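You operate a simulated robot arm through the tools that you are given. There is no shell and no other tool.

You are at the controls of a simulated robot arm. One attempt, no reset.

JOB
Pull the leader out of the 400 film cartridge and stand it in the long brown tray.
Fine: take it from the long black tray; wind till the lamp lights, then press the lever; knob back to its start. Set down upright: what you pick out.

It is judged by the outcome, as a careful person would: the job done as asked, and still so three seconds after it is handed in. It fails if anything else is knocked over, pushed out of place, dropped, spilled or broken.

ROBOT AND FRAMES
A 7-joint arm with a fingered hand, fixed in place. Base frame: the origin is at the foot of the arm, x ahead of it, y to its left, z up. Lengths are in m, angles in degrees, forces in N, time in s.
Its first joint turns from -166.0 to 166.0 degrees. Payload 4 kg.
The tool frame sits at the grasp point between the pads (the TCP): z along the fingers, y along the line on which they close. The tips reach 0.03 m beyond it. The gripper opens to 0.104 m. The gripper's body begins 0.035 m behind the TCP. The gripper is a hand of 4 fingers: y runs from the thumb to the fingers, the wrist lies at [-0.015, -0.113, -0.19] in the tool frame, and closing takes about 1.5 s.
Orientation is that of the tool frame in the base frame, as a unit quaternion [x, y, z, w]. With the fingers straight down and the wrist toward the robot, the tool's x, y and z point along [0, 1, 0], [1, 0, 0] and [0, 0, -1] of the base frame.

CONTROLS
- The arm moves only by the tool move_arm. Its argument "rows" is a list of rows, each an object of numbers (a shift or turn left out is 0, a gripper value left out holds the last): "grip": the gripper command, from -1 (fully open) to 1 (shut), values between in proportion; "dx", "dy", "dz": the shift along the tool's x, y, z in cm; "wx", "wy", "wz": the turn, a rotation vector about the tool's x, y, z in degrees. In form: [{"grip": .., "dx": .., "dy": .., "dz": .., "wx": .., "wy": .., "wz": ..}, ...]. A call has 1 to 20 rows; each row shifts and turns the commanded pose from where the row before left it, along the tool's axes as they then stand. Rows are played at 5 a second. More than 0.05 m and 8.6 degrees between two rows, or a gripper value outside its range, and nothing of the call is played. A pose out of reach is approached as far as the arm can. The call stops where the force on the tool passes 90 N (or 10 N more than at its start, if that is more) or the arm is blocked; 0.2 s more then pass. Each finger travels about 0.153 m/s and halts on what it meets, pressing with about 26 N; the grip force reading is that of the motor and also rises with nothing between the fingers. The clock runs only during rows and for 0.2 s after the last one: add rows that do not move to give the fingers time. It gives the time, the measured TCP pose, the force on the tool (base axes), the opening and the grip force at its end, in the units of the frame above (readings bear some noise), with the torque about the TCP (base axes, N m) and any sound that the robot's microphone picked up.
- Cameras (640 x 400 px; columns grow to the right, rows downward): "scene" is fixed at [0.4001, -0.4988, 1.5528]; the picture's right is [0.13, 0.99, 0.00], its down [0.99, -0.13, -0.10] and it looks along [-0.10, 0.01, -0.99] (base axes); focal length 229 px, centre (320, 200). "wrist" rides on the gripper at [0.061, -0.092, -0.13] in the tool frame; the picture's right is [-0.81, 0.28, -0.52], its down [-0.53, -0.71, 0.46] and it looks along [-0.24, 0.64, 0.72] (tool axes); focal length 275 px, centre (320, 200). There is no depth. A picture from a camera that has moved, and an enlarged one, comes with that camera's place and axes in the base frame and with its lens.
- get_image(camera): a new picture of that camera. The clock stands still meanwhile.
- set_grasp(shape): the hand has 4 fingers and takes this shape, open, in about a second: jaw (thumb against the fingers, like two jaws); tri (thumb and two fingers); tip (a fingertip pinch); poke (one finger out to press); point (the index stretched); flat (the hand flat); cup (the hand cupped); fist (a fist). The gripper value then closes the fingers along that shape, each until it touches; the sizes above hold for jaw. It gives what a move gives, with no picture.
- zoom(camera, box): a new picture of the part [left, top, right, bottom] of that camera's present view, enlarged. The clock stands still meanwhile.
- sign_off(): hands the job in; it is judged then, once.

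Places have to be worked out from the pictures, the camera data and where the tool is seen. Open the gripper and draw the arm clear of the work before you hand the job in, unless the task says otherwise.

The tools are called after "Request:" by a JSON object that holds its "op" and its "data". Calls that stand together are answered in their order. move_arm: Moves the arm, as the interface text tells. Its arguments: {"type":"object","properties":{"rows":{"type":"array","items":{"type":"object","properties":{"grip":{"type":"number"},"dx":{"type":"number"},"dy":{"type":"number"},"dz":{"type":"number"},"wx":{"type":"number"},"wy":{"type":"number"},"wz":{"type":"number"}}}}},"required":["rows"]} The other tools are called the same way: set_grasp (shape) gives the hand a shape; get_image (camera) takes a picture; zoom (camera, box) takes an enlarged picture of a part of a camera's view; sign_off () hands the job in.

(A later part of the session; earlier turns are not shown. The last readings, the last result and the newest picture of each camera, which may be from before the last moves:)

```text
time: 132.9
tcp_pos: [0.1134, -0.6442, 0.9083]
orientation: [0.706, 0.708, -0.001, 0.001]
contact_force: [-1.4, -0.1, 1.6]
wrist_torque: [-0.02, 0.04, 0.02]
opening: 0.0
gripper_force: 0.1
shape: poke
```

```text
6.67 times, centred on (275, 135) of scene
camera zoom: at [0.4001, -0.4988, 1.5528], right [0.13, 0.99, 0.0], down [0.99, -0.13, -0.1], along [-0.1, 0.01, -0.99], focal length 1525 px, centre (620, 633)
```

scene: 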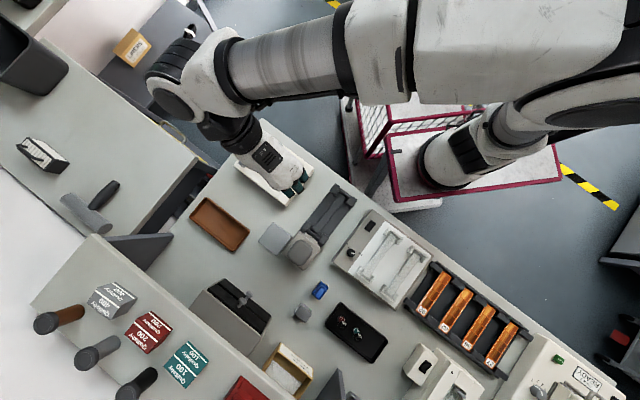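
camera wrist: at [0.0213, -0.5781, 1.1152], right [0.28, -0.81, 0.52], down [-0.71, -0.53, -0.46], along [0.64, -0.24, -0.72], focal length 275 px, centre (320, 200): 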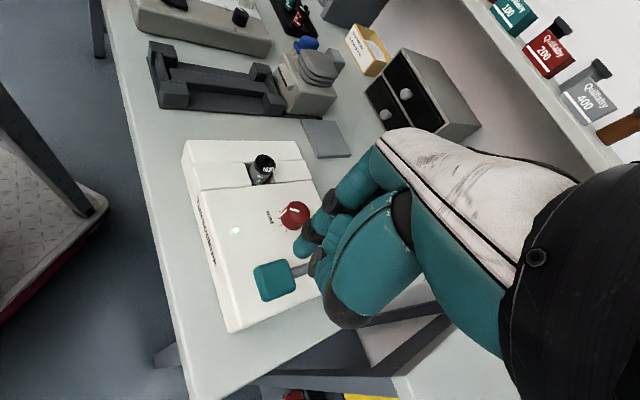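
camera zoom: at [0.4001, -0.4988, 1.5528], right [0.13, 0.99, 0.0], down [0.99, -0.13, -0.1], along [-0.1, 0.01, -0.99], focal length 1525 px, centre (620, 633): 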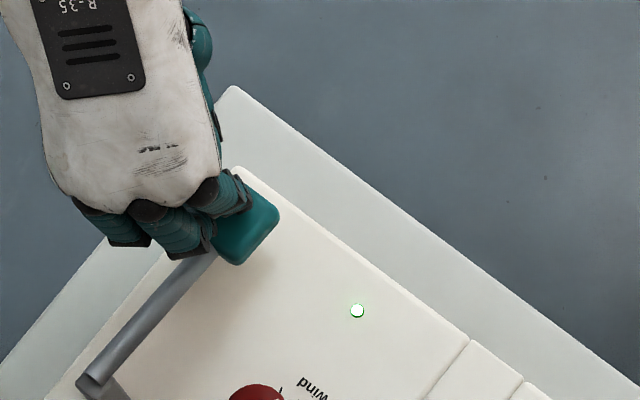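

Light contact, the lever is starting to go. I keep pressing.

Request:
{"op": "move_arm", "data": {"rows": [{"dz": 0.4}, {"dz": 0.4}, {"dz": 0.4}, {"dz": 0.4}, {"dx": 0}]}}

Request:
{"op": "zoom", "data": {"camera": "scene", "box": [245, 105, 305, 165]}}

Request:
{"op": "zoom", "data": {"camera": "wrist", "box": [240, 180, 380, 320]}}

```text
time: 134.1
tcp_pos: [0.1142, -0.6462, 0.8935]
orientation: [0.707, 0.708, -0.001, 0.001]
contact_force: [-1.8, 3.1, 21.9]
wrist_torque: [-0.27, 0.06, -0.06]
opening: 0.0003
gripper_force: 0.1
shape: poke
```

```text
6.67 times, centred on (275, 135) of scene
camera zoom: at [0.4001, -0.4988, 1.5528], right [0.13, 0.99, 0.0], down [0.99, -0.13, -0.1], along [-0.1, 0.01, -0.99], focal length 1525 px, centre (620, 633)
```

zoom: 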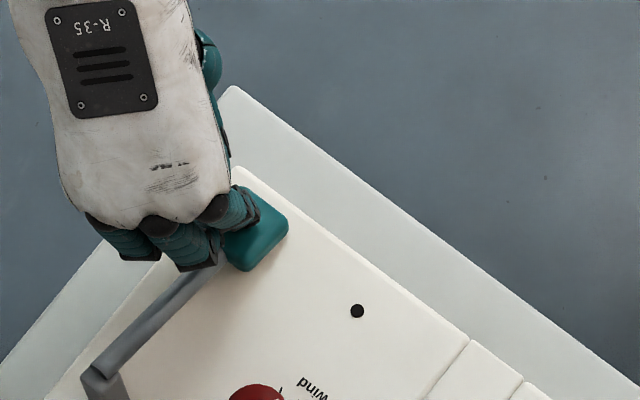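

```text
2.86 times, centred on (310, 250) of wrist
camera zoom: at [0.022, -0.584, 1.0255], right [0.28, -0.81, 0.52], down [-0.71, -0.54, -0.45], along [0.65, -0.24, -0.72], focal length 786 px, centre (349, 57)
```

zoom: 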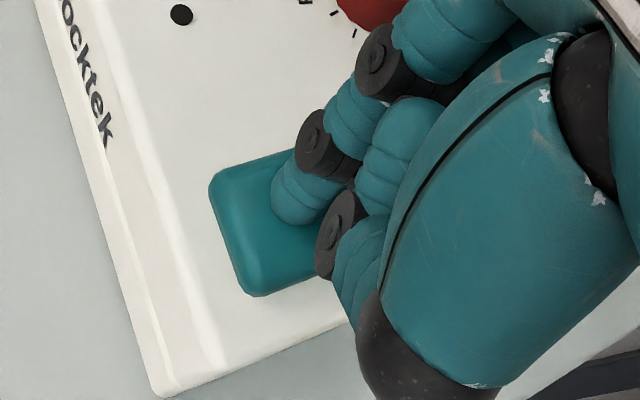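

The lamp has gone out with the lever down, so this press has registered. I check the cartridge for the leader.

Request:
{"op": "get_image", "data": {"camera": "wrist"}}

Request:
{"op": "zoom", "data": {"camera": "scene", "box": [270, 145, 330, 205]}}

```text
taken
camera wrist: at [0.022, -0.584, 1.0255], right [0.28, -0.81, 0.52], down [-0.71, -0.54, -0.45], along [0.65, -0.24, -0.72], focal length 275 px, centre (320, 200)
```

wrist: 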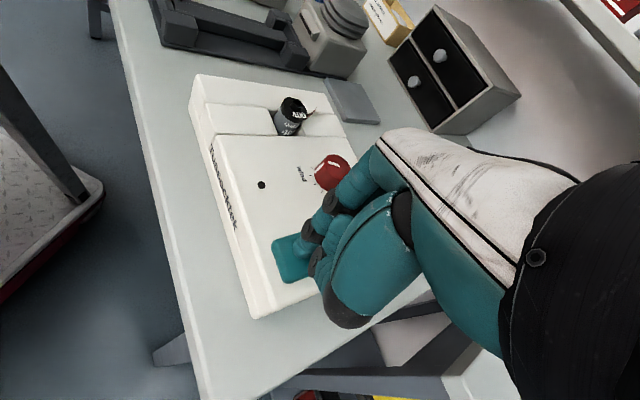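

```text
6.67 times, centred on (300, 175) of scene
camera zoom: at [0.4001, -0.4988, 1.5528], right [0.13, 0.99, 0.0], down [0.99, -0.13, -0.1], along [-0.1, 0.01, -0.99], focal length 1525 px, centre (453, 367)
```

zoom: 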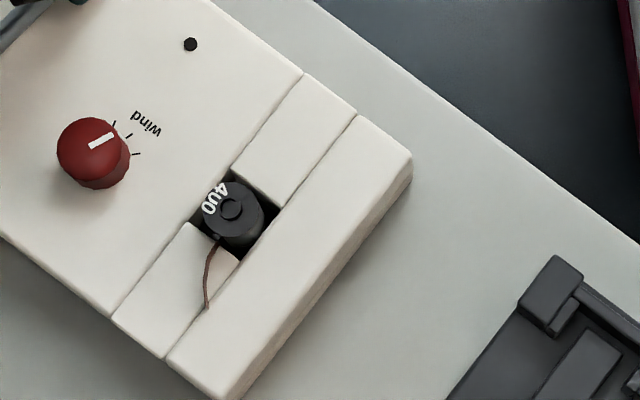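

The leader is out: a brown film tongue now curls from the lip over the front slab. I lift off the lever, and go back to the jaw shape to return the knob.

Request:
{"op": "move_arm", "data": {"rows": [{"dz": -0.5}, {"dz": -1.5}, {"dz": -2.5}, {"dz": -2.5}, {"dz": -1.5}, {"dx": 0}]}}

Request:
{"op": "set_grasp", "data": {"shape": "jaw"}}

Request:
{"op": "zoom", "data": {"camera": "wrist", "box": [220, 110, 360, 250]}}

Request:
{"op": "zoom", "data": {"camera": "scene", "box": [240, 120, 320, 200]}}

```text
time: 135.5
tcp_pos: [0.1133, -0.6452, 0.976]
orientation: [0.706, 0.708, 0.0, 0.001]
contact_force: [-0.4, 0.9, -0.2]
wrist_torque: [-0.02, 0.02, 0.01]
opening: 0.0002
gripper_force: 0.0
shape: poke
```

```text
time: 136.4
tcp_pos: [0.1131, -0.6449, 0.9769]
orientation: [0.707, 0.708, 0.0, 0.0]
contact_force: [-0.7, -0.5, 0.5]
wrist_torque: [0.03, 0.0, -0.01]
opening: 0.104
gripper_force: 0.1
shape: jaw
```

```text
2.86 times, centred on (290, 180) of wrist
camera zoom: at [0.0216, -0.5832, 1.1083], right [0.28, -0.81, 0.52], down [-0.71, -0.53, -0.46], along [0.64, -0.24, -0.72], focal length 786 px, centre (406, 257)
```

zoom: 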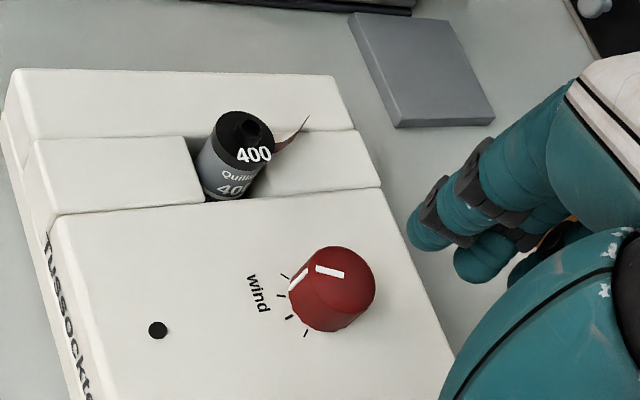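

```text
5.00 times, centred on (280, 160) of scene
camera zoom: at [0.4001, -0.4988, 1.5528], right [0.13, 0.99, 0.0], down [0.99, -0.13, -0.1], along [-0.1, 0.01, -0.99], focal length 1144 px, centre (520, 400)
```

zoom: 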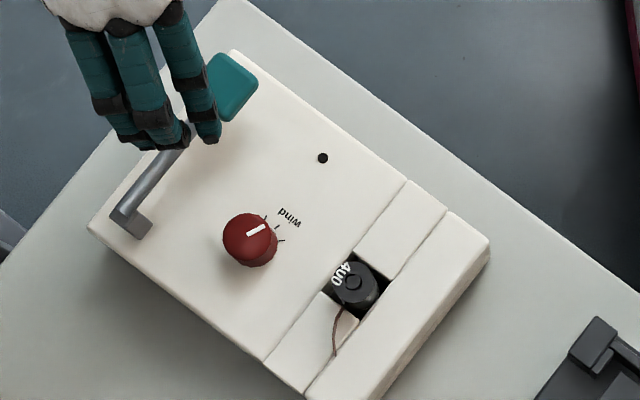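

The machine is in the done state and the leader is well clear of the knob. I go back over the knob at the heading where I released it.

Request:
{"op": "move_arm", "data": {"rows": [{"grip": 0.0, "dy": 3.2}, {"dy": 3.2}, {"dy": 3.2, "dx": 0.1}, {"wz": 7}, {"wz": 7}, {"wz": 7}, {"wz": 7}, {"wz": 6.6}, {"dz": 2.5}, {"dz": 2.5}, {"dx": 0}]}}

Request:
{"op": "zoom", "data": {"camera": "wrist", "box": [210, 190, 370, 350]}}

Request:
{"op": "zoom", "data": {"camera": "scene", "box": [240, 130, 320, 210]}}

```text
time: 138.8
tcp_pos: [0.2105, -0.6445, 0.9263]
orientation: [0.885, 0.466, 0.0, 0.0]
contact_force: [0.6, -0.1, -0.3]
wrist_torque: [0.03, 0.0, -0.02]
opening: 0.0525
gripper_force: 0.2
shape: jaw
```

```text
2.50 times, centred on (290, 270) of wrist
camera zoom: at [0.1688, -0.5421, 1.0581], right [-0.23, -0.82, 0.52], down [-0.89, -0.03, -0.46], along [0.39, -0.57, -0.72], focal length 688 px, centre (395, 25)
```

zoom: 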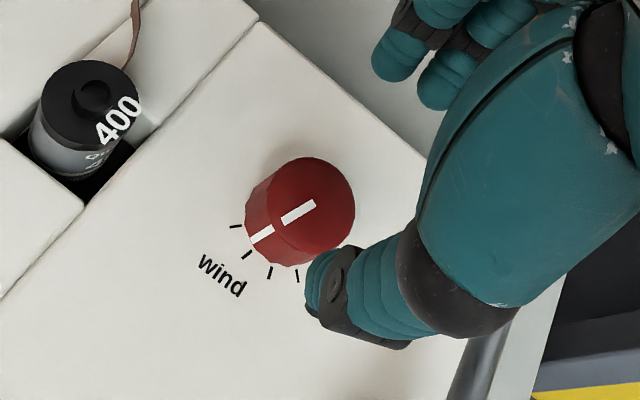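

```text
5.00 times, centred on (280, 170) of scene
camera zoom: at [0.4001, -0.4988, 1.5528], right [0.13, 0.99, 0.0], down [0.99, -0.13, -0.1], along [-0.1, 0.01, -0.99], focal length 1144 px, centre (520, 350)
```

zoom: 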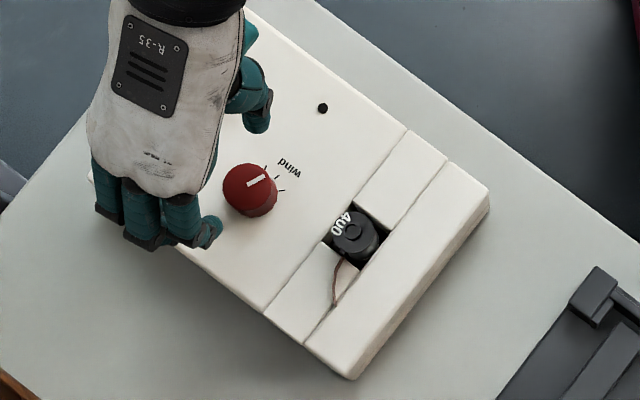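

Well aligned. I lower, grip and turn the knob back counter-clockwise about 60°.

Request:
{"op": "move_arm", "data": {"rows": [{"dz": 1.5}, {"dz": 1.5}, {"dz": 1.2}, {"dz": 0.5}, {"grip": 0.3}, {"grip": 0.45}, {"grip": 0.6}, {"grip": 0.8}, {"grip": 1}, {"grip": 1}, {"grip": 1}, {"grip": 1}]}}

Request:
{"op": "move_arm", "data": {"rows": [{"wz": -3.3}, {"wz": -3.3}, {"wz": -3.3}, {"wz": -3.3}, {"wz": -3.3}, {"wz": -3.3}, {"wz": -3.3}, {"wz": -3.3}, {"wz": -3.3}, {"wz": -3.3}, {"wz": -3.3}, {"wz": -3.3}, {"wz": -3.3}, {"wz": -3.3}, {"wz": -3.3}, {"wz": -3.3}, {"wz": -3.3}, {"wz": -3.3}, {"wz": 0}]}}

Request:
{"op": "zoom", "data": {"camera": "wrist", "box": [210, 190, 370, 330]}}

Request:
{"op": "zoom", "data": {"camera": "scene", "box": [240, 130, 320, 210]}}

```text
time: 141.4
tcp_pos: [0.2093, -0.6437, 0.8814]
orientation: [0.885, 0.466, 0.0, 0.0]
contact_force: [-5.1, 3.4, -1.6]
wrist_torque: [0.13, 0.15, 0.01]
opening: 0.0202
gripper_force: 25.9
shape: jaw
```

```text
time: 145.4
tcp_pos: [0.2109, -0.6456, 0.8805]
orientation: [0.538, 0.843, 0.0, 0.0]
contact_force: [-1.2, 1.4, 2.1]
wrist_torque: [0.05, 0.05, -0.02]
opening: 0.0207
gripper_force: 25.7
shape: jaw
```

```text
2.86 times, centred on (290, 260) of wrist
camera zoom: at [0.1007, -0.6276, 1.0121], right [0.59, -0.62, 0.52], down [-0.42, -0.78, -0.46], along [0.69, 0.05, -0.72], focal length 786 px, centre (406, 29)
```

zoom: 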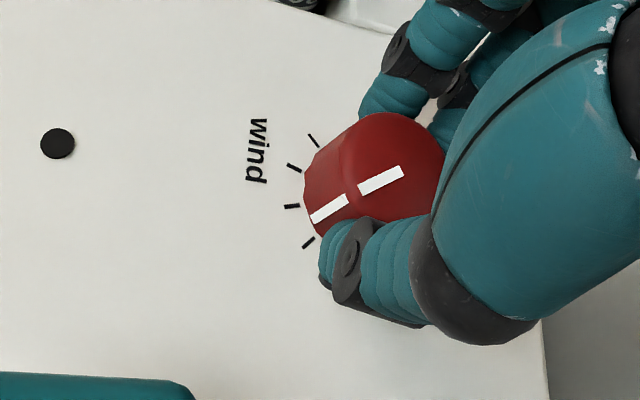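

```text
5.00 times, centred on (280, 170) of scene
camera zoom: at [0.4001, -0.4988, 1.5528], right [0.13, 0.99, 0.0], down [0.99, -0.13, -0.1], along [-0.1, 0.01, -0.99], focal length 1144 px, centre (520, 350)
```

zoom: 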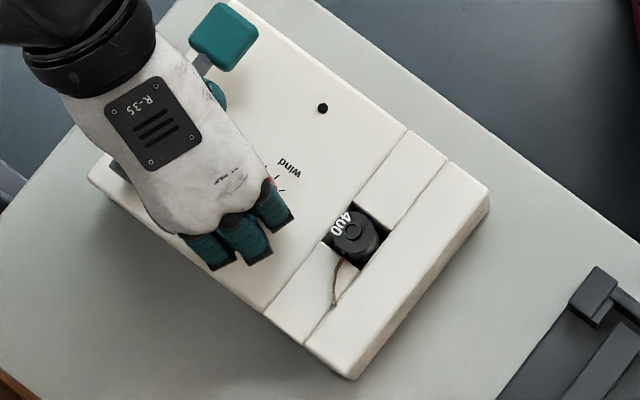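

About 7–10° remain. I turn on in small steps and check the pointer and torque for the end stop.

Request:
{"op": "move_arm", "data": {"rows": [{"wz": -2.5}, {"wz": -2.5}, {"wz": -2}, {"wz": 0}]}}

Request:
{"op": "zoom", "data": {"camera": "wrist", "box": [260, 205, 340, 285]}}

```text
time: 146.4
tcp_pos: [0.2094, -0.6448, 0.8793]
orientation: [0.486, 0.874, 0.0, 0.001]
contact_force: [-0.4, -3.1, 15.3]
wrist_torque: [-0.07, 0.0, 0.02]
opening: 0.0209
gripper_force: 26.4
shape: jaw
```

```text
5.00 times, centred on (300, 245) of wrist
camera zoom: at [0.0989, -0.6398, 1.0113], right [0.66, -0.54, 0.52], down [-0.32, -0.83, -0.45], along [0.68, 0.13, -0.72], focal length 1376 px, centre (420, -25)
```

zoom: 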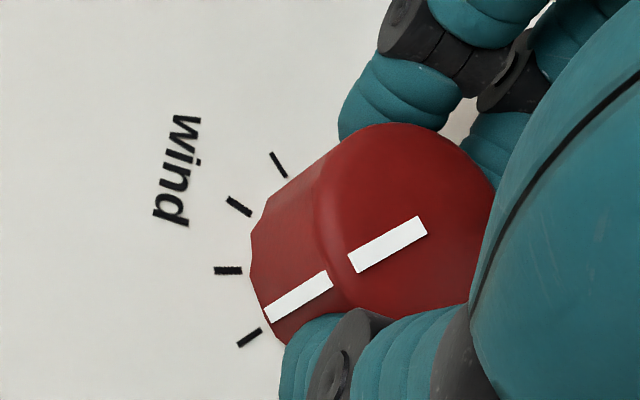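

Nearly there: compared with the starting picture it is about 1° short. I turn 1.5° more, then release and rise to compare in the fixed camera.

Request:
{"op": "move_arm", "data": {"rows": [{"wz": -1.5}, {"wz": 0}, {"wz": 0}]}}

Request:
{"op": "move_arm", "data": {"rows": [{"grip": 0.6}, {"grip": 0.4}, {"grip": 0.25}, {"grip": 0.135}, {"grip": 0.135}, {"dz": -1.5}, {"dz": -2.5}, {"dz": -2.5}, {"dz": -2.5}, {"dy": -2.0, "dx": -1.0}, {"dy": -3.0, "dx": -1.0}, {"dx": 0}]}}

Request:
{"op": "zoom", "data": {"camera": "scene", "box": [265, 150, 315, 200]}}

Request:
{"op": "get_image", "data": {"camera": "wrist"}}

```text
time: 147.2
tcp_pos: [0.2103, -0.644, 0.8801]
orientation: [0.474, 0.881, 0.0, 0.0]
contact_force: [-0.3, 0.4, 14.3]
wrist_torque: [0.0, -0.02, 0.03]
opening: 0.0212
gripper_force: 26.2
shape: jaw
```

```text
time: 149.8
tcp_pos: [0.1772, -0.6891, 0.9704]
orientation: [0.474, 0.881, 0.0, 0.0]
contact_force: [0.2, -0.1, 0.3]
wrist_torque: [-0.02, -0.01, 0.02]
opening: 0.0446
gripper_force: 0.0
shape: jaw
```

```text
8.00 times, centred on (290, 175) of scene
camera zoom: at [0.4001, -0.4988, 1.5528], right [0.13, 0.99, 0.0], down [0.99, -0.13, -0.1], along [-0.1, 0.01, -0.99], focal length 1830 px, centre (560, 400)
```

zoom: 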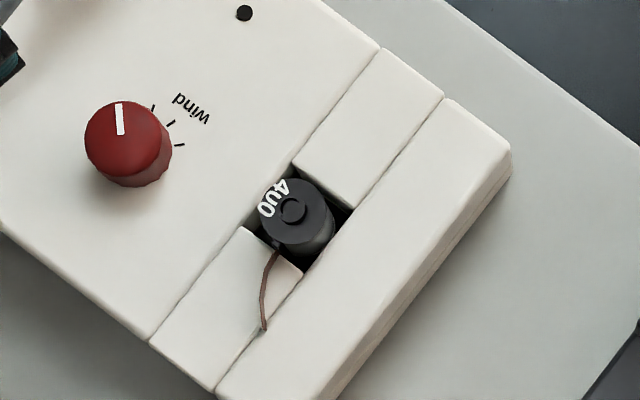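

```text
taken
camera wrist: at [0.0671, -0.688, 1.102], right [0.68, -0.53, 0.52], down [-0.3, -0.84, -0.46], along [0.67, 0.15, -0.72], focal length 275 px, centre (320, 200)
```

wrist: 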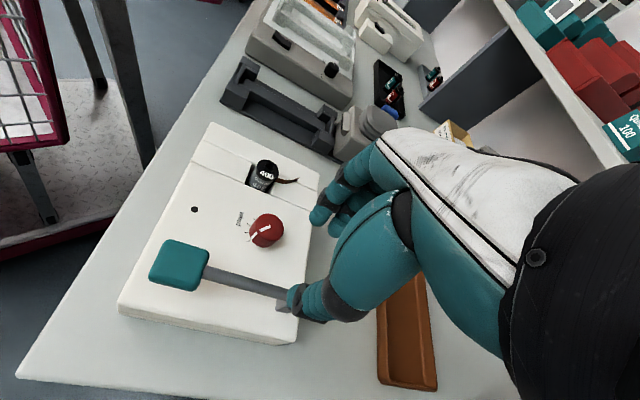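

Request:
{"op": "zoom", "data": {"camera": "wrist", "box": [235, 200, 295, 260]}}

Request:
{"op": "zoom", "data": {"camera": "scene", "box": [268, 158, 288, 178]}}

Request:
{"op": "zoom", "data": {"camera": "wrist", "box": [235, 145, 315, 205]}}

```text
6.67 times, centred on (265, 230) of wrist
camera zoom: at [0.0671, -0.688, 1.102], right [0.68, -0.53, 0.52], down [-0.3, -0.84, -0.46], along [0.67, 0.15, -0.72], focal length 1835 px, centre (687, 0)
```

zoom: 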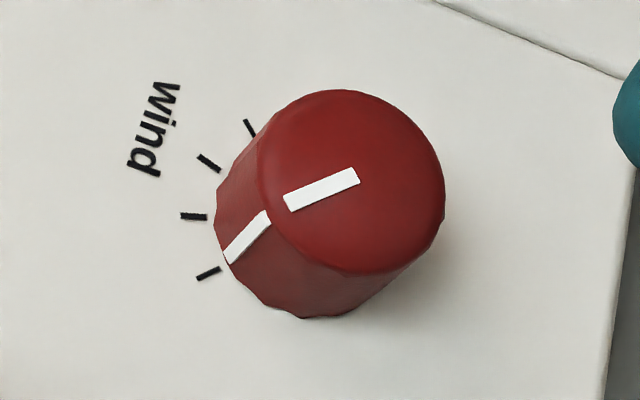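

```text
16.00 times, centred on (278, 168) of scene
camera zoom: at [0.4001, -0.4988, 1.5528], right [0.13, 0.99, 0.0], down [0.99, -0.13, -0.1], along [-0.1, 0.01, -0.99], focal length 3661 px, centre (992, 712)
```

zoom: 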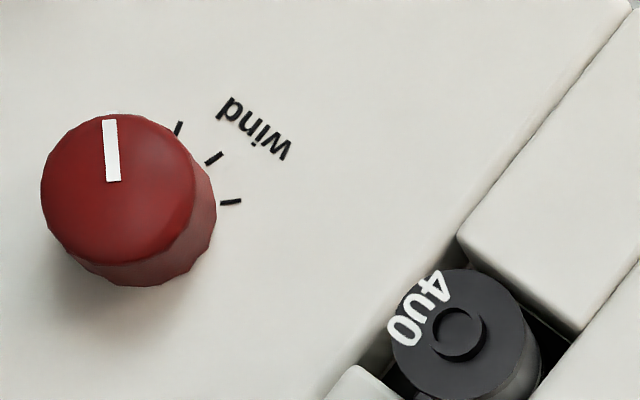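

```text
6.67 times, centred on (275, 175) of wrist
camera zoom: at [0.0671, -0.688, 1.102], right [0.68, -0.53, 0.52], down [-0.3, -0.84, -0.46], along [0.67, 0.15, -0.72], focal length 1835 px, centre (620, 367)
```

zoom: 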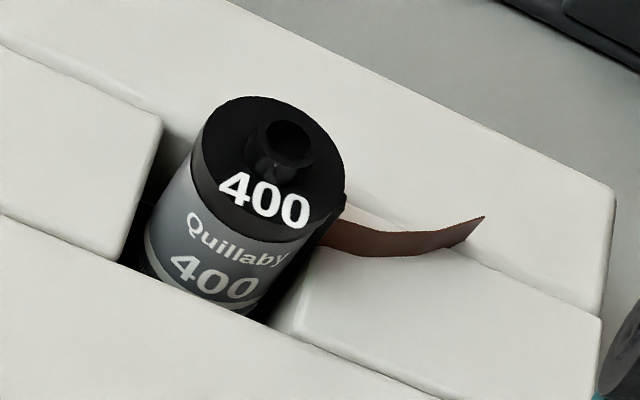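

The leader is clearly out. By both cameras the pointer sits at heading ≈177.5° against 180° at the start, so I re-grip the knob and take out the last 3°.

Request:
{"op": "move_arm", "data": {"rows": [{"dy": 2.5, "dx": 1.0}, {"dy": 2.5, "dx": 1.0}, {"dz": 2.5}, {"dz": 2.5}, {"dz": 2.5}, {"dz": 1.4}, {"dx": 0}, {"grip": 0.3}, {"grip": 0.45}, {"grip": 0.6}, {"grip": 0.8}, {"grip": 1}, {"grip": 1}, {"grip": 1}, {"grip": 1}]}}

Request:
{"op": "move_arm", "data": {"rows": [{"wz": -1.5}, {"wz": -1.5}, {"wz": -1.2}, {"wz": 0}, {"wz": 0}]}}

Request:
{"op": "zoom", "data": {"camera": "wrist", "box": [260, 205, 340, 285]}}

```text
time: 153.0
tcp_pos: [0.2082, -0.6459, 0.8803]
orientation: [0.474, 0.881, 0.0, 0.0]
contact_force: [-2.7, -1.7, -2.2]
wrist_torque: [-0.06, -0.01, -0.01]
opening: 0.0208
gripper_force: 26.8
shape: jaw
```

```text
time: 154.2
tcp_pos: [0.2092, -0.6442, 0.8805]
orientation: [0.442, 0.897, 0.0, 0.001]
contact_force: [-7.4, -4.2, -7.9]
wrist_torque: [-0.12, 0.14, -0.01]
opening: 0.0203
gripper_force: 26.1
shape: jaw
```

```text
5.00 times, centred on (300, 245) of wrist
camera zoom: at [0.0992, -0.6525, 1.0127], right [0.71, -0.47, 0.52], down [-0.24, -0.86, -0.46], along [0.66, 0.2, -0.72], focal length 1376 px, centre (420, -25)
```

zoom: 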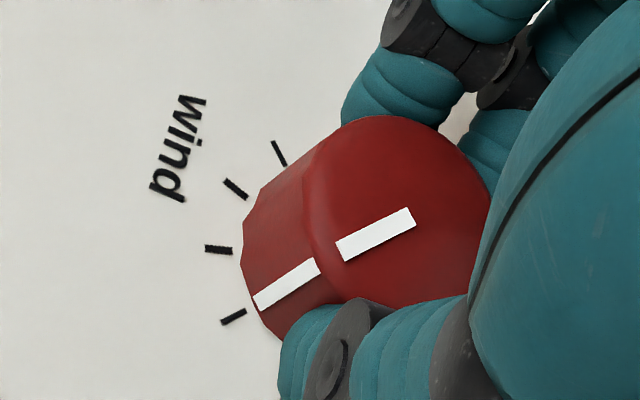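

The pointer now lines up with the first tick. I release, rise and verify with the fixed camera.

Request:
{"op": "move_arm", "data": {"rows": [{"grip": 0.6}, {"grip": 0.4}, {"grip": 0.25}, {"grip": 0.135}, {"grip": 0.135}, {"dz": -1.5}, {"dz": -2.5}, {"dz": -2.5}, {"dz": -2.5}, {"dy": -2.0, "dx": -1.0}, {"dy": -3.0, "dx": -1.0}, {"dx": 0}]}}

Request:
{"op": "zoom", "data": {"camera": "scene", "box": [268, 158, 288, 178]}}

Request:
{"op": "zoom", "data": {"camera": "wrist", "box": [225, 145, 315, 265]}}

```text
time: 156.8
tcp_pos: [0.1821, -0.6915, 0.9714]
orientation: [0.441, 0.897, 0.0, 0.0]
contact_force: [-0.4, -0.1, 0.2]
wrist_torque: [0.01, 0.02, 0.02]
opening: 0.0448
gripper_force: 0.1
shape: jaw
```

```text
16.00 times, centred on (278, 168) of scene
camera zoom: at [0.4001, -0.4988, 1.5528], right [0.13, 0.99, 0.0], down [0.99, -0.13, -0.1], along [-0.1, 0.01, -0.99], focal length 3661 px, centre (992, 712)
```

zoom: 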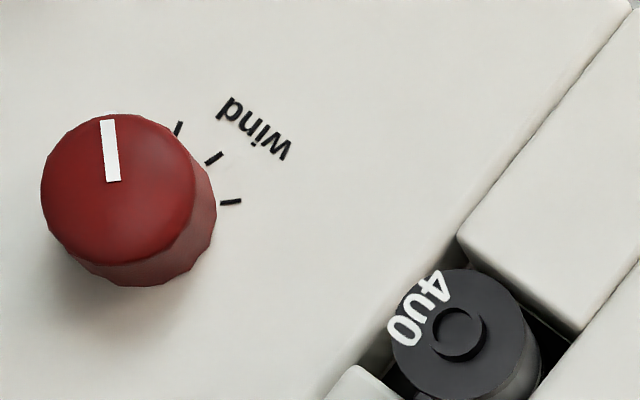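

```text
3.33 times, centred on (270, 205) of wrist
camera zoom: at [0.0719, -0.6984, 1.1026], right [0.71, -0.47, 0.52], down [-0.24, -0.86, -0.46], along [0.66, 0.2, -0.72], focal length 918 px, centre (487, 183)
```

zoom: 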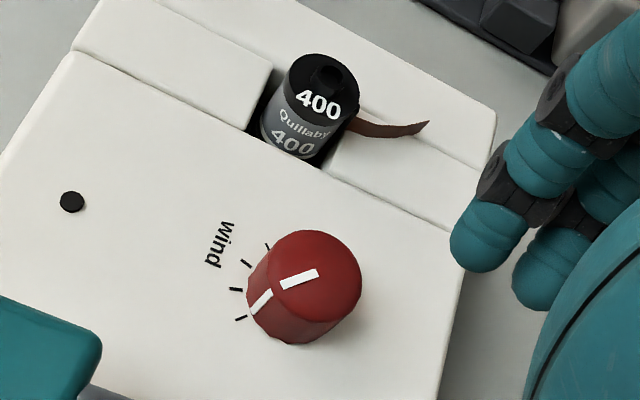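

The pointer matches the start position. Now to pick out the cartridge: the leader curves out between headings -42° and -25°, so I'll grip across it with the tool at heading 55°, keeping the film in the gap between thumb and fingers.

Request:
{"op": "move_arm", "data": {"rows": [{"wz": -5.8, "grip": 0.05}, {"wz": -5.8}, {"wz": -5.8}, {"dx": 0.28, "dy": 3.1}, {"dx": 0.28, "dy": 3.1}, {"dx": 0.28, "dy": 3.1}, {"dx": 0.29, "dy": 3.2}, {"dz": 1.5}, {"dx": 0}]}}

Request:
{"op": "get_image", "data": {"camera": "wrist"}}

Request:
{"op": "zoom", "data": {"camera": "wrist", "box": [210, 200, 350, 340]}}

Request:
{"op": "zoom", "data": {"camera": "scene", "box": [240, 130, 320, 210]}}

```text
time: 158.8
tcp_pos: [0.2437, -0.5811, 0.9545]
orientation: [0.301, 0.954, -0.001, -0.001]
contact_force: [0.6, -0.2, -0.3]
wrist_torque: [-0.02, 0.03, -0.02]
opening: 0.0491
gripper_force: 0.0
shape: jaw
```

```text
taken
camera wrist: at [0.141, -0.6218, 1.0866], right [0.82, -0.24, 0.52], down [0.03, -0.89, -0.46], along [0.57, 0.39, -0.72], focal length 275 px, centre (320, 200)
```

wrist: 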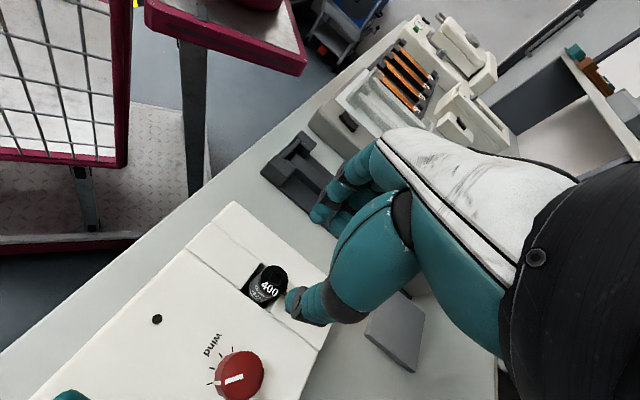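

```text
2.86 times, centred on (280, 270) of wrist
camera zoom: at [0.141, -0.6218, 1.0866], right [0.82, -0.24, 0.52], down [0.03, -0.89, -0.46], along [0.57, 0.39, -0.72], focal length 786 px, centre (434, 0)
```

zoom: 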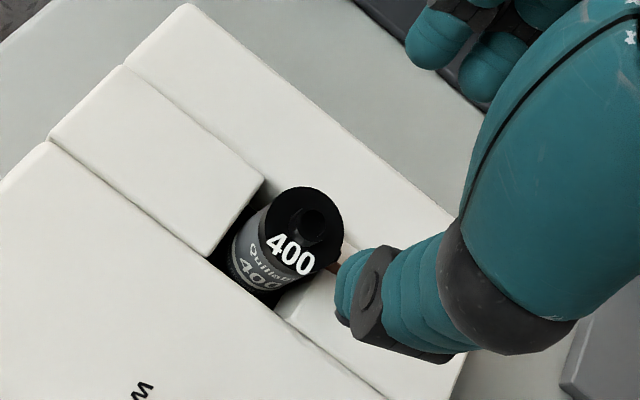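

```text
5.00 times, centred on (280, 170) of scene
camera zoom: at [0.4001, -0.4988, 1.5528], right [0.13, 0.99, 0.0], down [0.99, -0.13, -0.1], along [-0.1, 0.01, -0.99], focal length 1144 px, centre (520, 350)
```

zoom: 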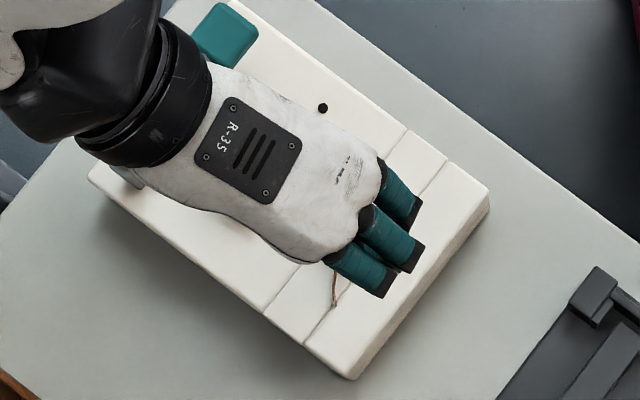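

With this heading the little finger might brush the film as it closes. I rotate another 17° so the leader lies on the thumb half, clear of both, and centre on the cartridge.

Request:
{"op": "move_arm", "data": {"rows": [{"wz": -5.7}, {"wz": -5.7}, {"wz": -5.6}, {"dx": -0.23, "dy": 0.18}, {"dz": 1.5}, {"dz": 1.5}, {"dx": 0}]}}

Request:
{"op": "zoom", "data": {"camera": "wrist", "box": [220, 190, 360, 330]}}

Request:
{"op": "zoom", "data": {"camera": "scene", "box": [265, 150, 315, 200]}}

```text
time: 160.4
tcp_pos: [0.2493, -0.5821, 0.9257]
orientation: [0.157, 0.988, 0.0, -0.001]
contact_force: [0.4, 0.1, 0.2]
wrist_torque: [0.0, 0.03, -0.03]
opening: 0.049
gripper_force: 0.0
shape: jaw
```

```text
2.86 times, centred on (290, 260) of wrist
camera zoom: at [0.1613, -0.6492, 1.0569], right [0.86, 0.01, 0.52], down [0.29, -0.84, -0.46], along [0.43, 0.54, -0.72], focal length 786 px, centre (406, 29)
```

zoom: 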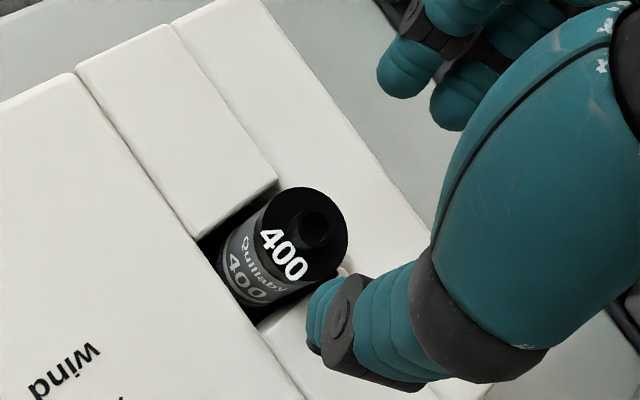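

```text
8.00 times, centred on (290, 175) of scene
camera zoom: at [0.4001, -0.4988, 1.5528], right [0.13, 0.99, 0.0], down [0.99, -0.13, -0.1], along [-0.1, 0.01, -0.99], focal length 1830 px, centre (560, 400)
```

zoom: 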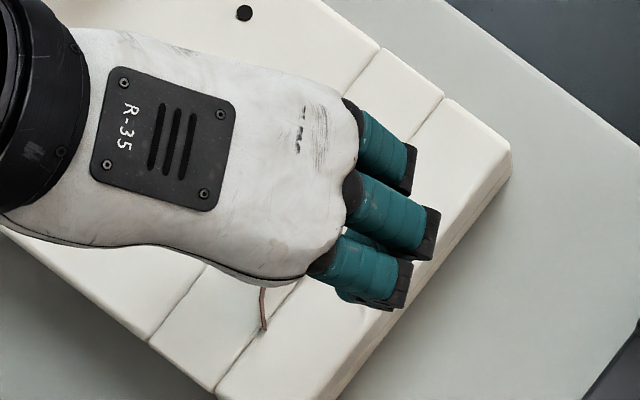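

Centred: the cartridge axis is within 1 mm of the tool axis, and the leader lies beside the thumb, clear. I lower around the top of the cartridge and check before closing.

Request:
{"op": "move_arm", "data": {"rows": [{"dz": 1.2}, {"dz": 1.2}, {"dz": 1.0}, {"dz": 0.6}, {"dz": 0.4}, {"dx": 0}]}}

Request:
{"op": "zoom", "data": {"camera": "wrist", "box": [240, 190, 380, 330]}}

Request:
{"op": "zoom", "data": {"camera": "scene", "box": [265, 150, 315, 200]}}

```text
time: 161.8
tcp_pos: [0.2485, -0.5804, 0.8803]
orientation: [0.156, 0.988, -0.001, 0.0]
contact_force: [-0.4, -0.3, 0.1]
wrist_torque: [-0.01, 0.01, 0.01]
opening: 0.0491
gripper_force: 0.0
shape: jaw
```

```text
2.86 times, centred on (310, 260) of wrist
camera zoom: at [0.1618, -0.6488, 1.0125], right [0.86, 0.01, 0.52], down [0.29, -0.84, -0.46], along [0.43, 0.54, -0.72], focal length 786 px, centre (349, 29)
```

zoom: 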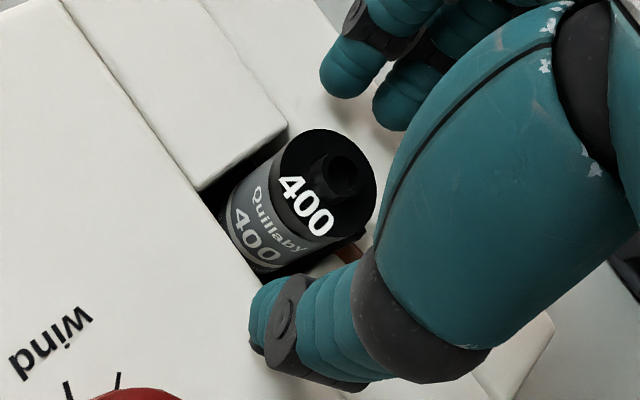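

```text
8.00 times, centred on (290, 175) of scene
camera zoom: at [0.4001, -0.4988, 1.5528], right [0.13, 0.99, 0.0], down [0.99, -0.13, -0.1], along [-0.1, 0.01, -0.99], focal length 1830 px, centre (560, 400)
```

zoom: 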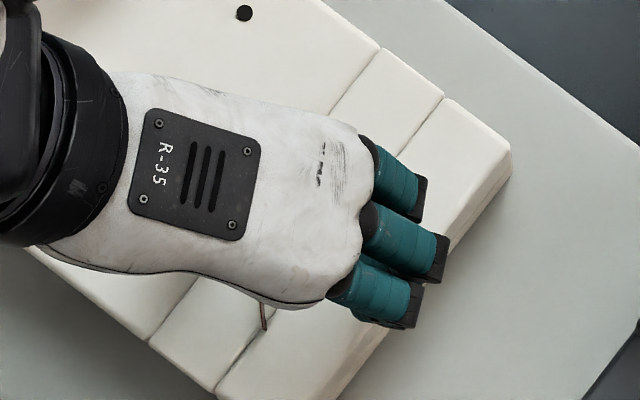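

Position is good and the film is clear of the thumb. I close on the cartridge.

Request:
{"op": "move_arm", "data": {"rows": [{"grip": 0.25}, {"grip": 0.4}, {"grip": 0.5}, {"grip": 0.6}, {"grip": 0.75}, {"grip": 1}, {"grip": 1}, {"grip": 1}, {"grip": 1}]}}

Request:
{"op": "zoom", "data": {"camera": "wrist", "box": [240, 190, 380, 330]}}

Request:
{"op": "zoom", "data": {"camera": "scene", "box": [265, 150, 315, 200]}}

```text
time: 163.8
tcp_pos: [0.2494, -0.5822, 0.8817]
orientation: [0.157, 0.988, 0.001, 0.0]
contact_force: [-1.3, -3.7, -0.1]
wrist_torque: [-0.11, 0.06, -0.01]
opening: 0.0165
gripper_force: 26.1
shape: jaw
```

```text
2.86 times, centred on (310, 260) of wrist
camera zoom: at [0.1617, -0.649, 1.0127], right [0.86, 0.01, 0.52], down [0.29, -0.84, -0.45], along [0.43, 0.54, -0.72], focal length 786 px, centre (349, 29)
```

zoom: 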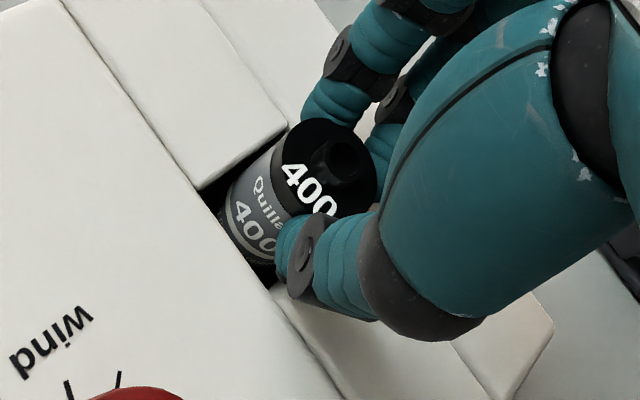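

```text
8.00 times, centred on (290, 175) of scene
camera zoom: at [0.4001, -0.4988, 1.5528], right [0.13, 0.99, 0.0], down [0.99, -0.13, -0.1], along [-0.1, 0.01, -0.99], focal length 1830 px, centre (560, 400)
```

zoom: 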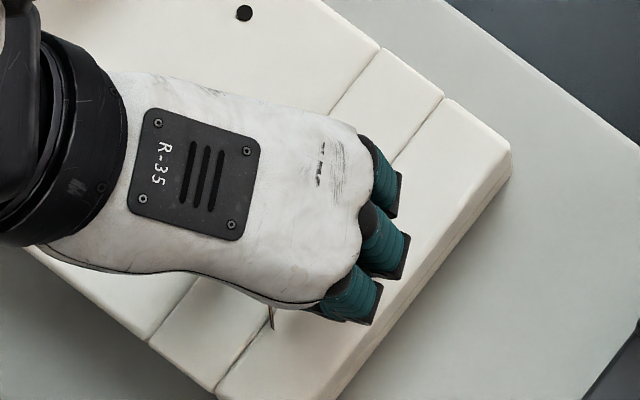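

Gripped. I lift straight up, slowly at first.

Request:
{"op": "move_arm", "data": {"rows": [{"dz": -0.3}, {"dz": -0.4}, {"dz": -0.5}, {"dz": -0.8}, {"dz": -1.0}, {"dz": -1.2}, {"dz": -1.5}, {"dz": -2.0}, {"dz": -2.5}, {"dz": -2.5}, {"dx": 0}]}}

Request:
{"op": "get_image", "data": {"camera": "wrist"}}

Request:
{"op": "zoom", "data": {"camera": "scene", "box": [240, 120, 340, 220]}}

```text
time: 166.2
tcp_pos: [0.2494, -0.5819, 1.0072]
orientation: [0.157, 0.988, 0.001, 0.0]
contact_force: [0.3, -0.3, 0.0]
wrist_torque: [-0.02, 0.06, -0.01]
opening: 0.0164
gripper_force: 26.4
shape: jaw
```

```text
taken
camera wrist: at [0.1629, -0.6485, 1.1395], right [0.86, 0.01, 0.52], down [0.29, -0.84, -0.45], along [0.43, 0.54, -0.73], focal length 275 px, centre (320, 200)
```

wrist: 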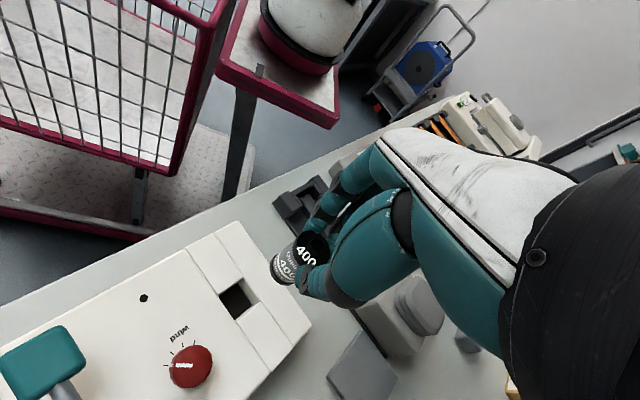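

```text
4.00 times, centred on (290, 170) of scene
camera zoom: at [0.4001, -0.4988, 1.5528], right [0.13, 0.99, 0.0], down [0.99, -0.13, -0.1], along [-0.1, 0.01, -0.99], focal length 915 px, centre (440, 320)
```

zoom: 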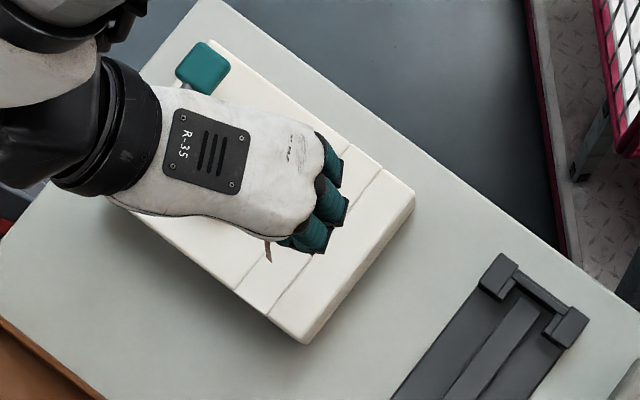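

The cartridge is out with its leader trailing freely. The brown tray is centred near (0.36, -0.816), 175×90 mm, long side at heading ≈48°. I raise, turn stepwise toward heading -34° (so the film will lie along the tray), and move half-way.

Request:
{"op": "move_arm", "data": {"rows": [{"dz": -3.5}, {"wz": 7.43}, {"wz": 7.43}, {"wz": 7.43}, {"wz": 7.43}, {"wz": 7.43}, {"wz": 7.43}, {"wz": 7.42}, {"dx": -4.33, "dy": 0.4}, {"dx": -4.33, "dy": 0.4}, {"dx": -4.33, "dy": 0.4}, {"wz": 7.7}, {"wz": 7.7}, {"wz": 7.7}, {"wz": 7.7}, {"wz": 7.7}, {"wz": 7.7}, {"wz": 7.8}, {"dx": 0}]}}

Request:
{"op": "get_image", "data": {"camera": "wrist"}}

Request:
{"op": "get_image", "data": {"camera": "scene"}}

```text
time: 170.2
tcp_pos: [0.3036, -0.6995, 1.0439]
orientation: [0.883, 0.469, 0.0, 0.0]
contact_force: [0.9, -0.5, -0.1]
wrist_torque: [0.02, -0.01, 0.01]
opening: 0.0163
gripper_force: 26.3
shape: jaw
```

```text
taken
camera wrist: at [0.2621, -0.5966, 1.1757], right [-0.23, -0.83, 0.52], down [-0.89, -0.04, -0.46], along [0.4, -0.56, -0.72], focal length 275 px, centre (320, 200)
```

wrist: 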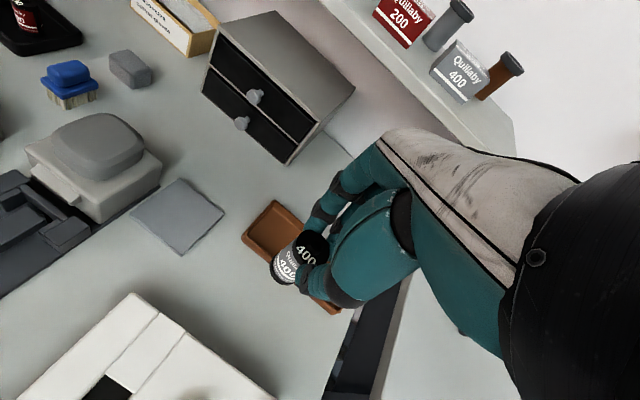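

```text
taken
```

scene: 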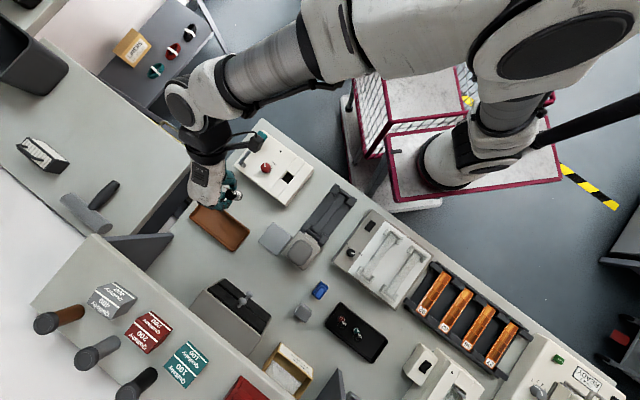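

Request:
{"op": "zoom", "data": {"camera": "scene", "box": [180, 170, 260, 250]}}

Request:
{"op": "zoom", "data": {"camera": "wrist", "box": [220, 180, 360, 320]}}

```text
5.00 times, centred on (220, 210) of scene
camera zoom: at [0.4001, -0.4988, 1.5528], right [0.13, 0.99, 0.0], down [0.99, -0.13, -0.1], along [-0.1, 0.01, -0.99], focal length 1144 px, centre (820, 150)
```

zoom: 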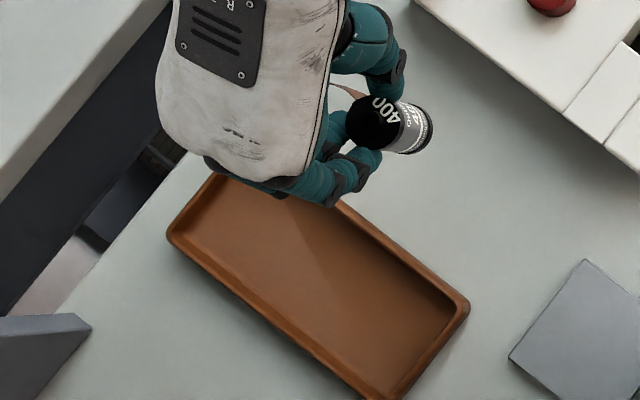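

```text
2.86 times, centred on (290, 250) of wrist
camera zoom: at [0.2621, -0.5966, 1.1757], right [-0.23, -0.83, 0.52], down [-0.89, -0.04, -0.46], along [0.4, -0.56, -0.72], focal length 786 px, centre (406, 57)
```

zoom: 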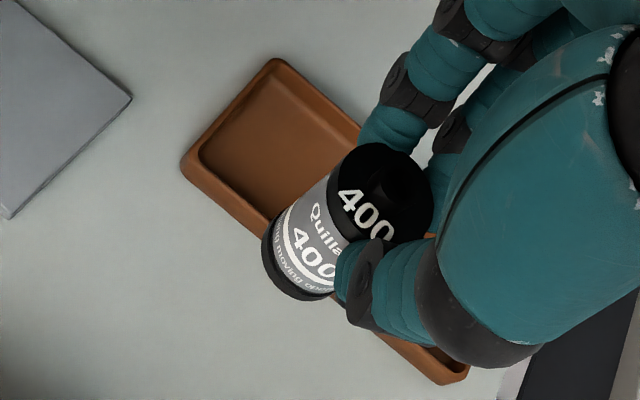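

The leader is tucked between thumb and cartridge as planned. I move over the tray centre and lower to about 3 cm above its floor.

Request:
{"op": "move_arm", "data": {"rows": [{"dx": -2.16, "dy": 3.72}, {"dx": -2.16, "dy": 3.72}, {"dx": -2.15, "dy": 3.72}, {"dz": 3.0}, {"dz": 3.5}, {"dz": 3.5}, {"dz": 3.0}, {"dz": 1.4}, {"dx": 0}]}}

Request:
{"op": "get_image", "data": {"camera": "wrist"}}

Request:
{"op": "zoom", "data": {"camera": "scene", "box": [180, 170, 260, 250]}}

Request:
{"op": "zoom", "data": {"camera": "wrist", "box": [220, 180, 360, 320]}}

```text
time: 172.2
tcp_pos: [0.3618, -0.8171, 0.8993]
orientation: [0.883, 0.469, -0.001, -0.001]
contact_force: [-0.1, 1.0, -0.4]
wrist_torque: [-0.03, 0.01, 0.02]
opening: 0.0158
gripper_force: 25.9
shape: jaw
```

```text
taken
camera wrist: at [0.319, -0.7132, 1.0304], right [-0.23, -0.83, 0.52], down [-0.89, -0.04, -0.46], along [0.4, -0.56, -0.72], focal length 275 px, centre (320, 200)
```

wrist: 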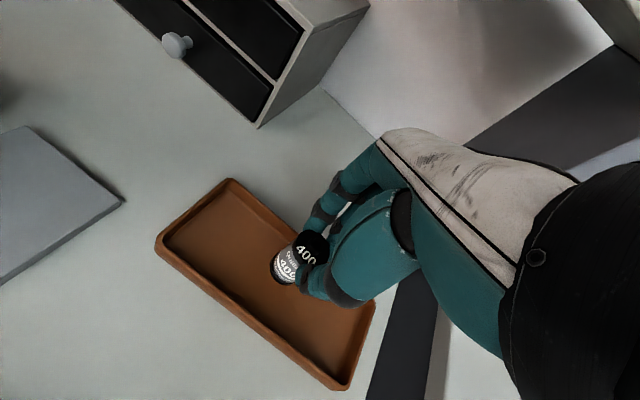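

```text
5.00 times, centred on (220, 210) of scene
camera zoom: at [0.4001, -0.4988, 1.5528], right [0.13, 0.99, 0.0], down [0.99, -0.13, -0.1], along [-0.1, 0.01, -0.99], focal length 1144 px, centre (820, 150)
```

zoom: 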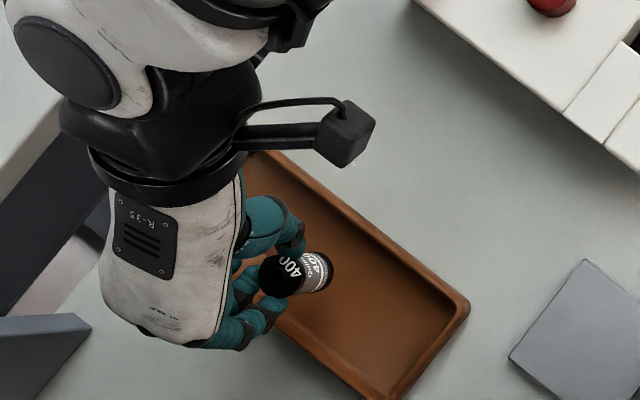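

```text
2.86 times, centred on (290, 250) of wrist
camera zoom: at [0.319, -0.7132, 1.0304], right [-0.23, -0.83, 0.52], down [-0.89, -0.04, -0.46], along [0.4, -0.56, -0.72], focal length 786 px, centre (406, 57)
```

zoom: 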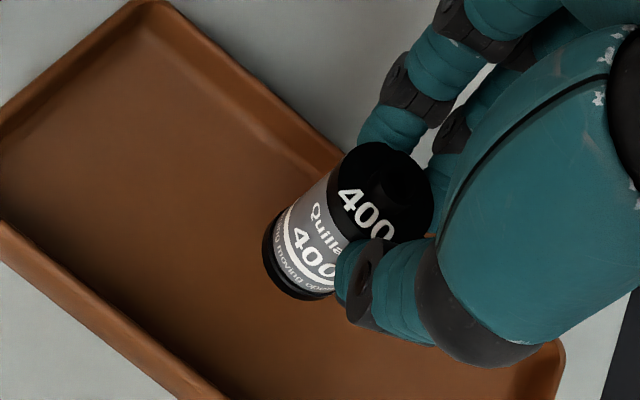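

It is over the middle of the tray with room all around. I lower to just above the floor and then feel for contact.

Request:
{"op": "move_arm", "data": {"rows": [{"dz": 1.0}, {"dz": 1.0}, {"dz": 0.6}, {"dz": 0.3}, {"dx": 0}]}}

Request:
{"op": "zoom", "data": {"camera": "wrist", "box": [220, 180, 360, 320]}}

```text
time: 173.4
tcp_pos: [0.3609, -0.8152, 0.8705]
orientation: [0.883, 0.469, 0.0, 0.001]
contact_force: [0.3, -0.4, -0.6]
wrist_torque: [0.01, -0.02, -0.02]
opening: 0.0161
gripper_force: 25.7
shape: jaw
```

```text
2.86 times, centred on (290, 250) of wrist
camera zoom: at [0.3185, -0.7129, 1.0024], right [-0.23, -0.83, 0.52], down [-0.89, -0.04, -0.46], along [0.4, -0.56, -0.72], focal length 786 px, centre (406, 57)
```

zoom: 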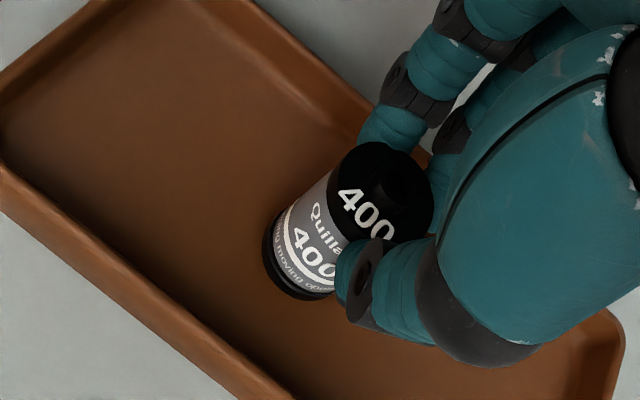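

No contact yet. I lower in 1 mm steps until I feel the floor.

Request:
{"op": "move_arm", "data": {"rows": [{"dz": 0.1}, {"dz": 0.1}, {"dz": 0.1}, {"dx": 0}]}}

Request:
{"op": "move_arm", "data": {"rows": [{"dz": 0.1}, {"dz": 0.1}, {"dx": 0}]}}

```text
time: 174.4
tcp_pos: [0.3597, -0.8144, 0.868]
orientation: [0.883, 0.469, 0.0, 0.0]
contact_force: [-1.3, 0.2, -0.2]
wrist_torque: [-0.05, -0.02, -0.03]
opening: 0.0158
gripper_force: 25.9
shape: jaw
```

```text
time: 175.2
tcp_pos: [0.3604, -0.8148, 0.8663]
orientation: [0.883, 0.469, 0.0, 0.001]
contact_force: [0.0, 0.7, 0.7]
wrist_torque: [0.01, 0.03, 0.01]
opening: 0.0158
gripper_force: 25.6
shape: jaw
```

Request:
{"op": "move_arm", "data": {"rows": [{"dz": 0.1}, {"dz": 0.1}, {"dx": 0}]}}

Request:
{"op": "zoom", "data": {"camera": "wrist", "box": [250, 200, 330, 280]}}

```text
time: 176.0
tcp_pos: [0.3591, -0.8143, 0.8641]
orientation: [0.883, 0.469, 0.0, 0.001]
contact_force: [1.0, -0.1, 0.4]
wrist_torque: [0.02, 0.0, -0.01]
opening: 0.016
gripper_force: 26.0
shape: jaw
```

```text
5.00 times, centred on (290, 240) of wrist
camera zoom: at [0.3182, -0.7128, 0.996], right [-0.23, -0.83, 0.52], down [-0.89, -0.04, -0.46], along [0.4, -0.56, -0.72], focal length 1376 px, centre (470, 0)
```

zoom: 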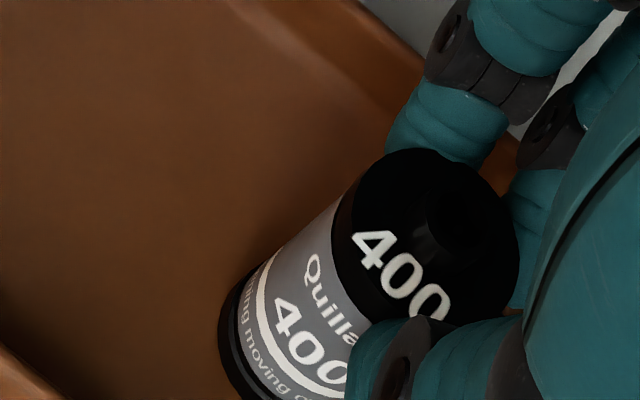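

Still free. I continue in 1 mm steps.

Request:
{"op": "move_arm", "data": {"rows": [{"dz": 0.1}, {"dz": 0.1}, {"dx": 0}]}}

Request:
{"op": "move_arm", "data": {"rows": [{"dz": 0.1}, {"dz": 0.1}, {"dx": 0}]}}

```text
time: 176.8
tcp_pos: [0.3596, -0.8149, 0.8632]
orientation: [0.883, 0.469, -0.001, 0.001]
contact_force: [-2.8, -0.2, 8.0]
wrist_torque: [-0.03, -0.02, -0.01]
opening: 0.0162
gripper_force: 25.6
shape: jaw
```

```text
time: 177.6
tcp_pos: [0.3595, -0.8144, 0.8623]
orientation: [0.883, 0.469, -0.001, 0.0]
contact_force: [-4.2, 0.1, 23.8]
wrist_torque: [-0.02, 0.03, -0.01]
opening: 0.0171
gripper_force: 25.3
shape: jaw
```

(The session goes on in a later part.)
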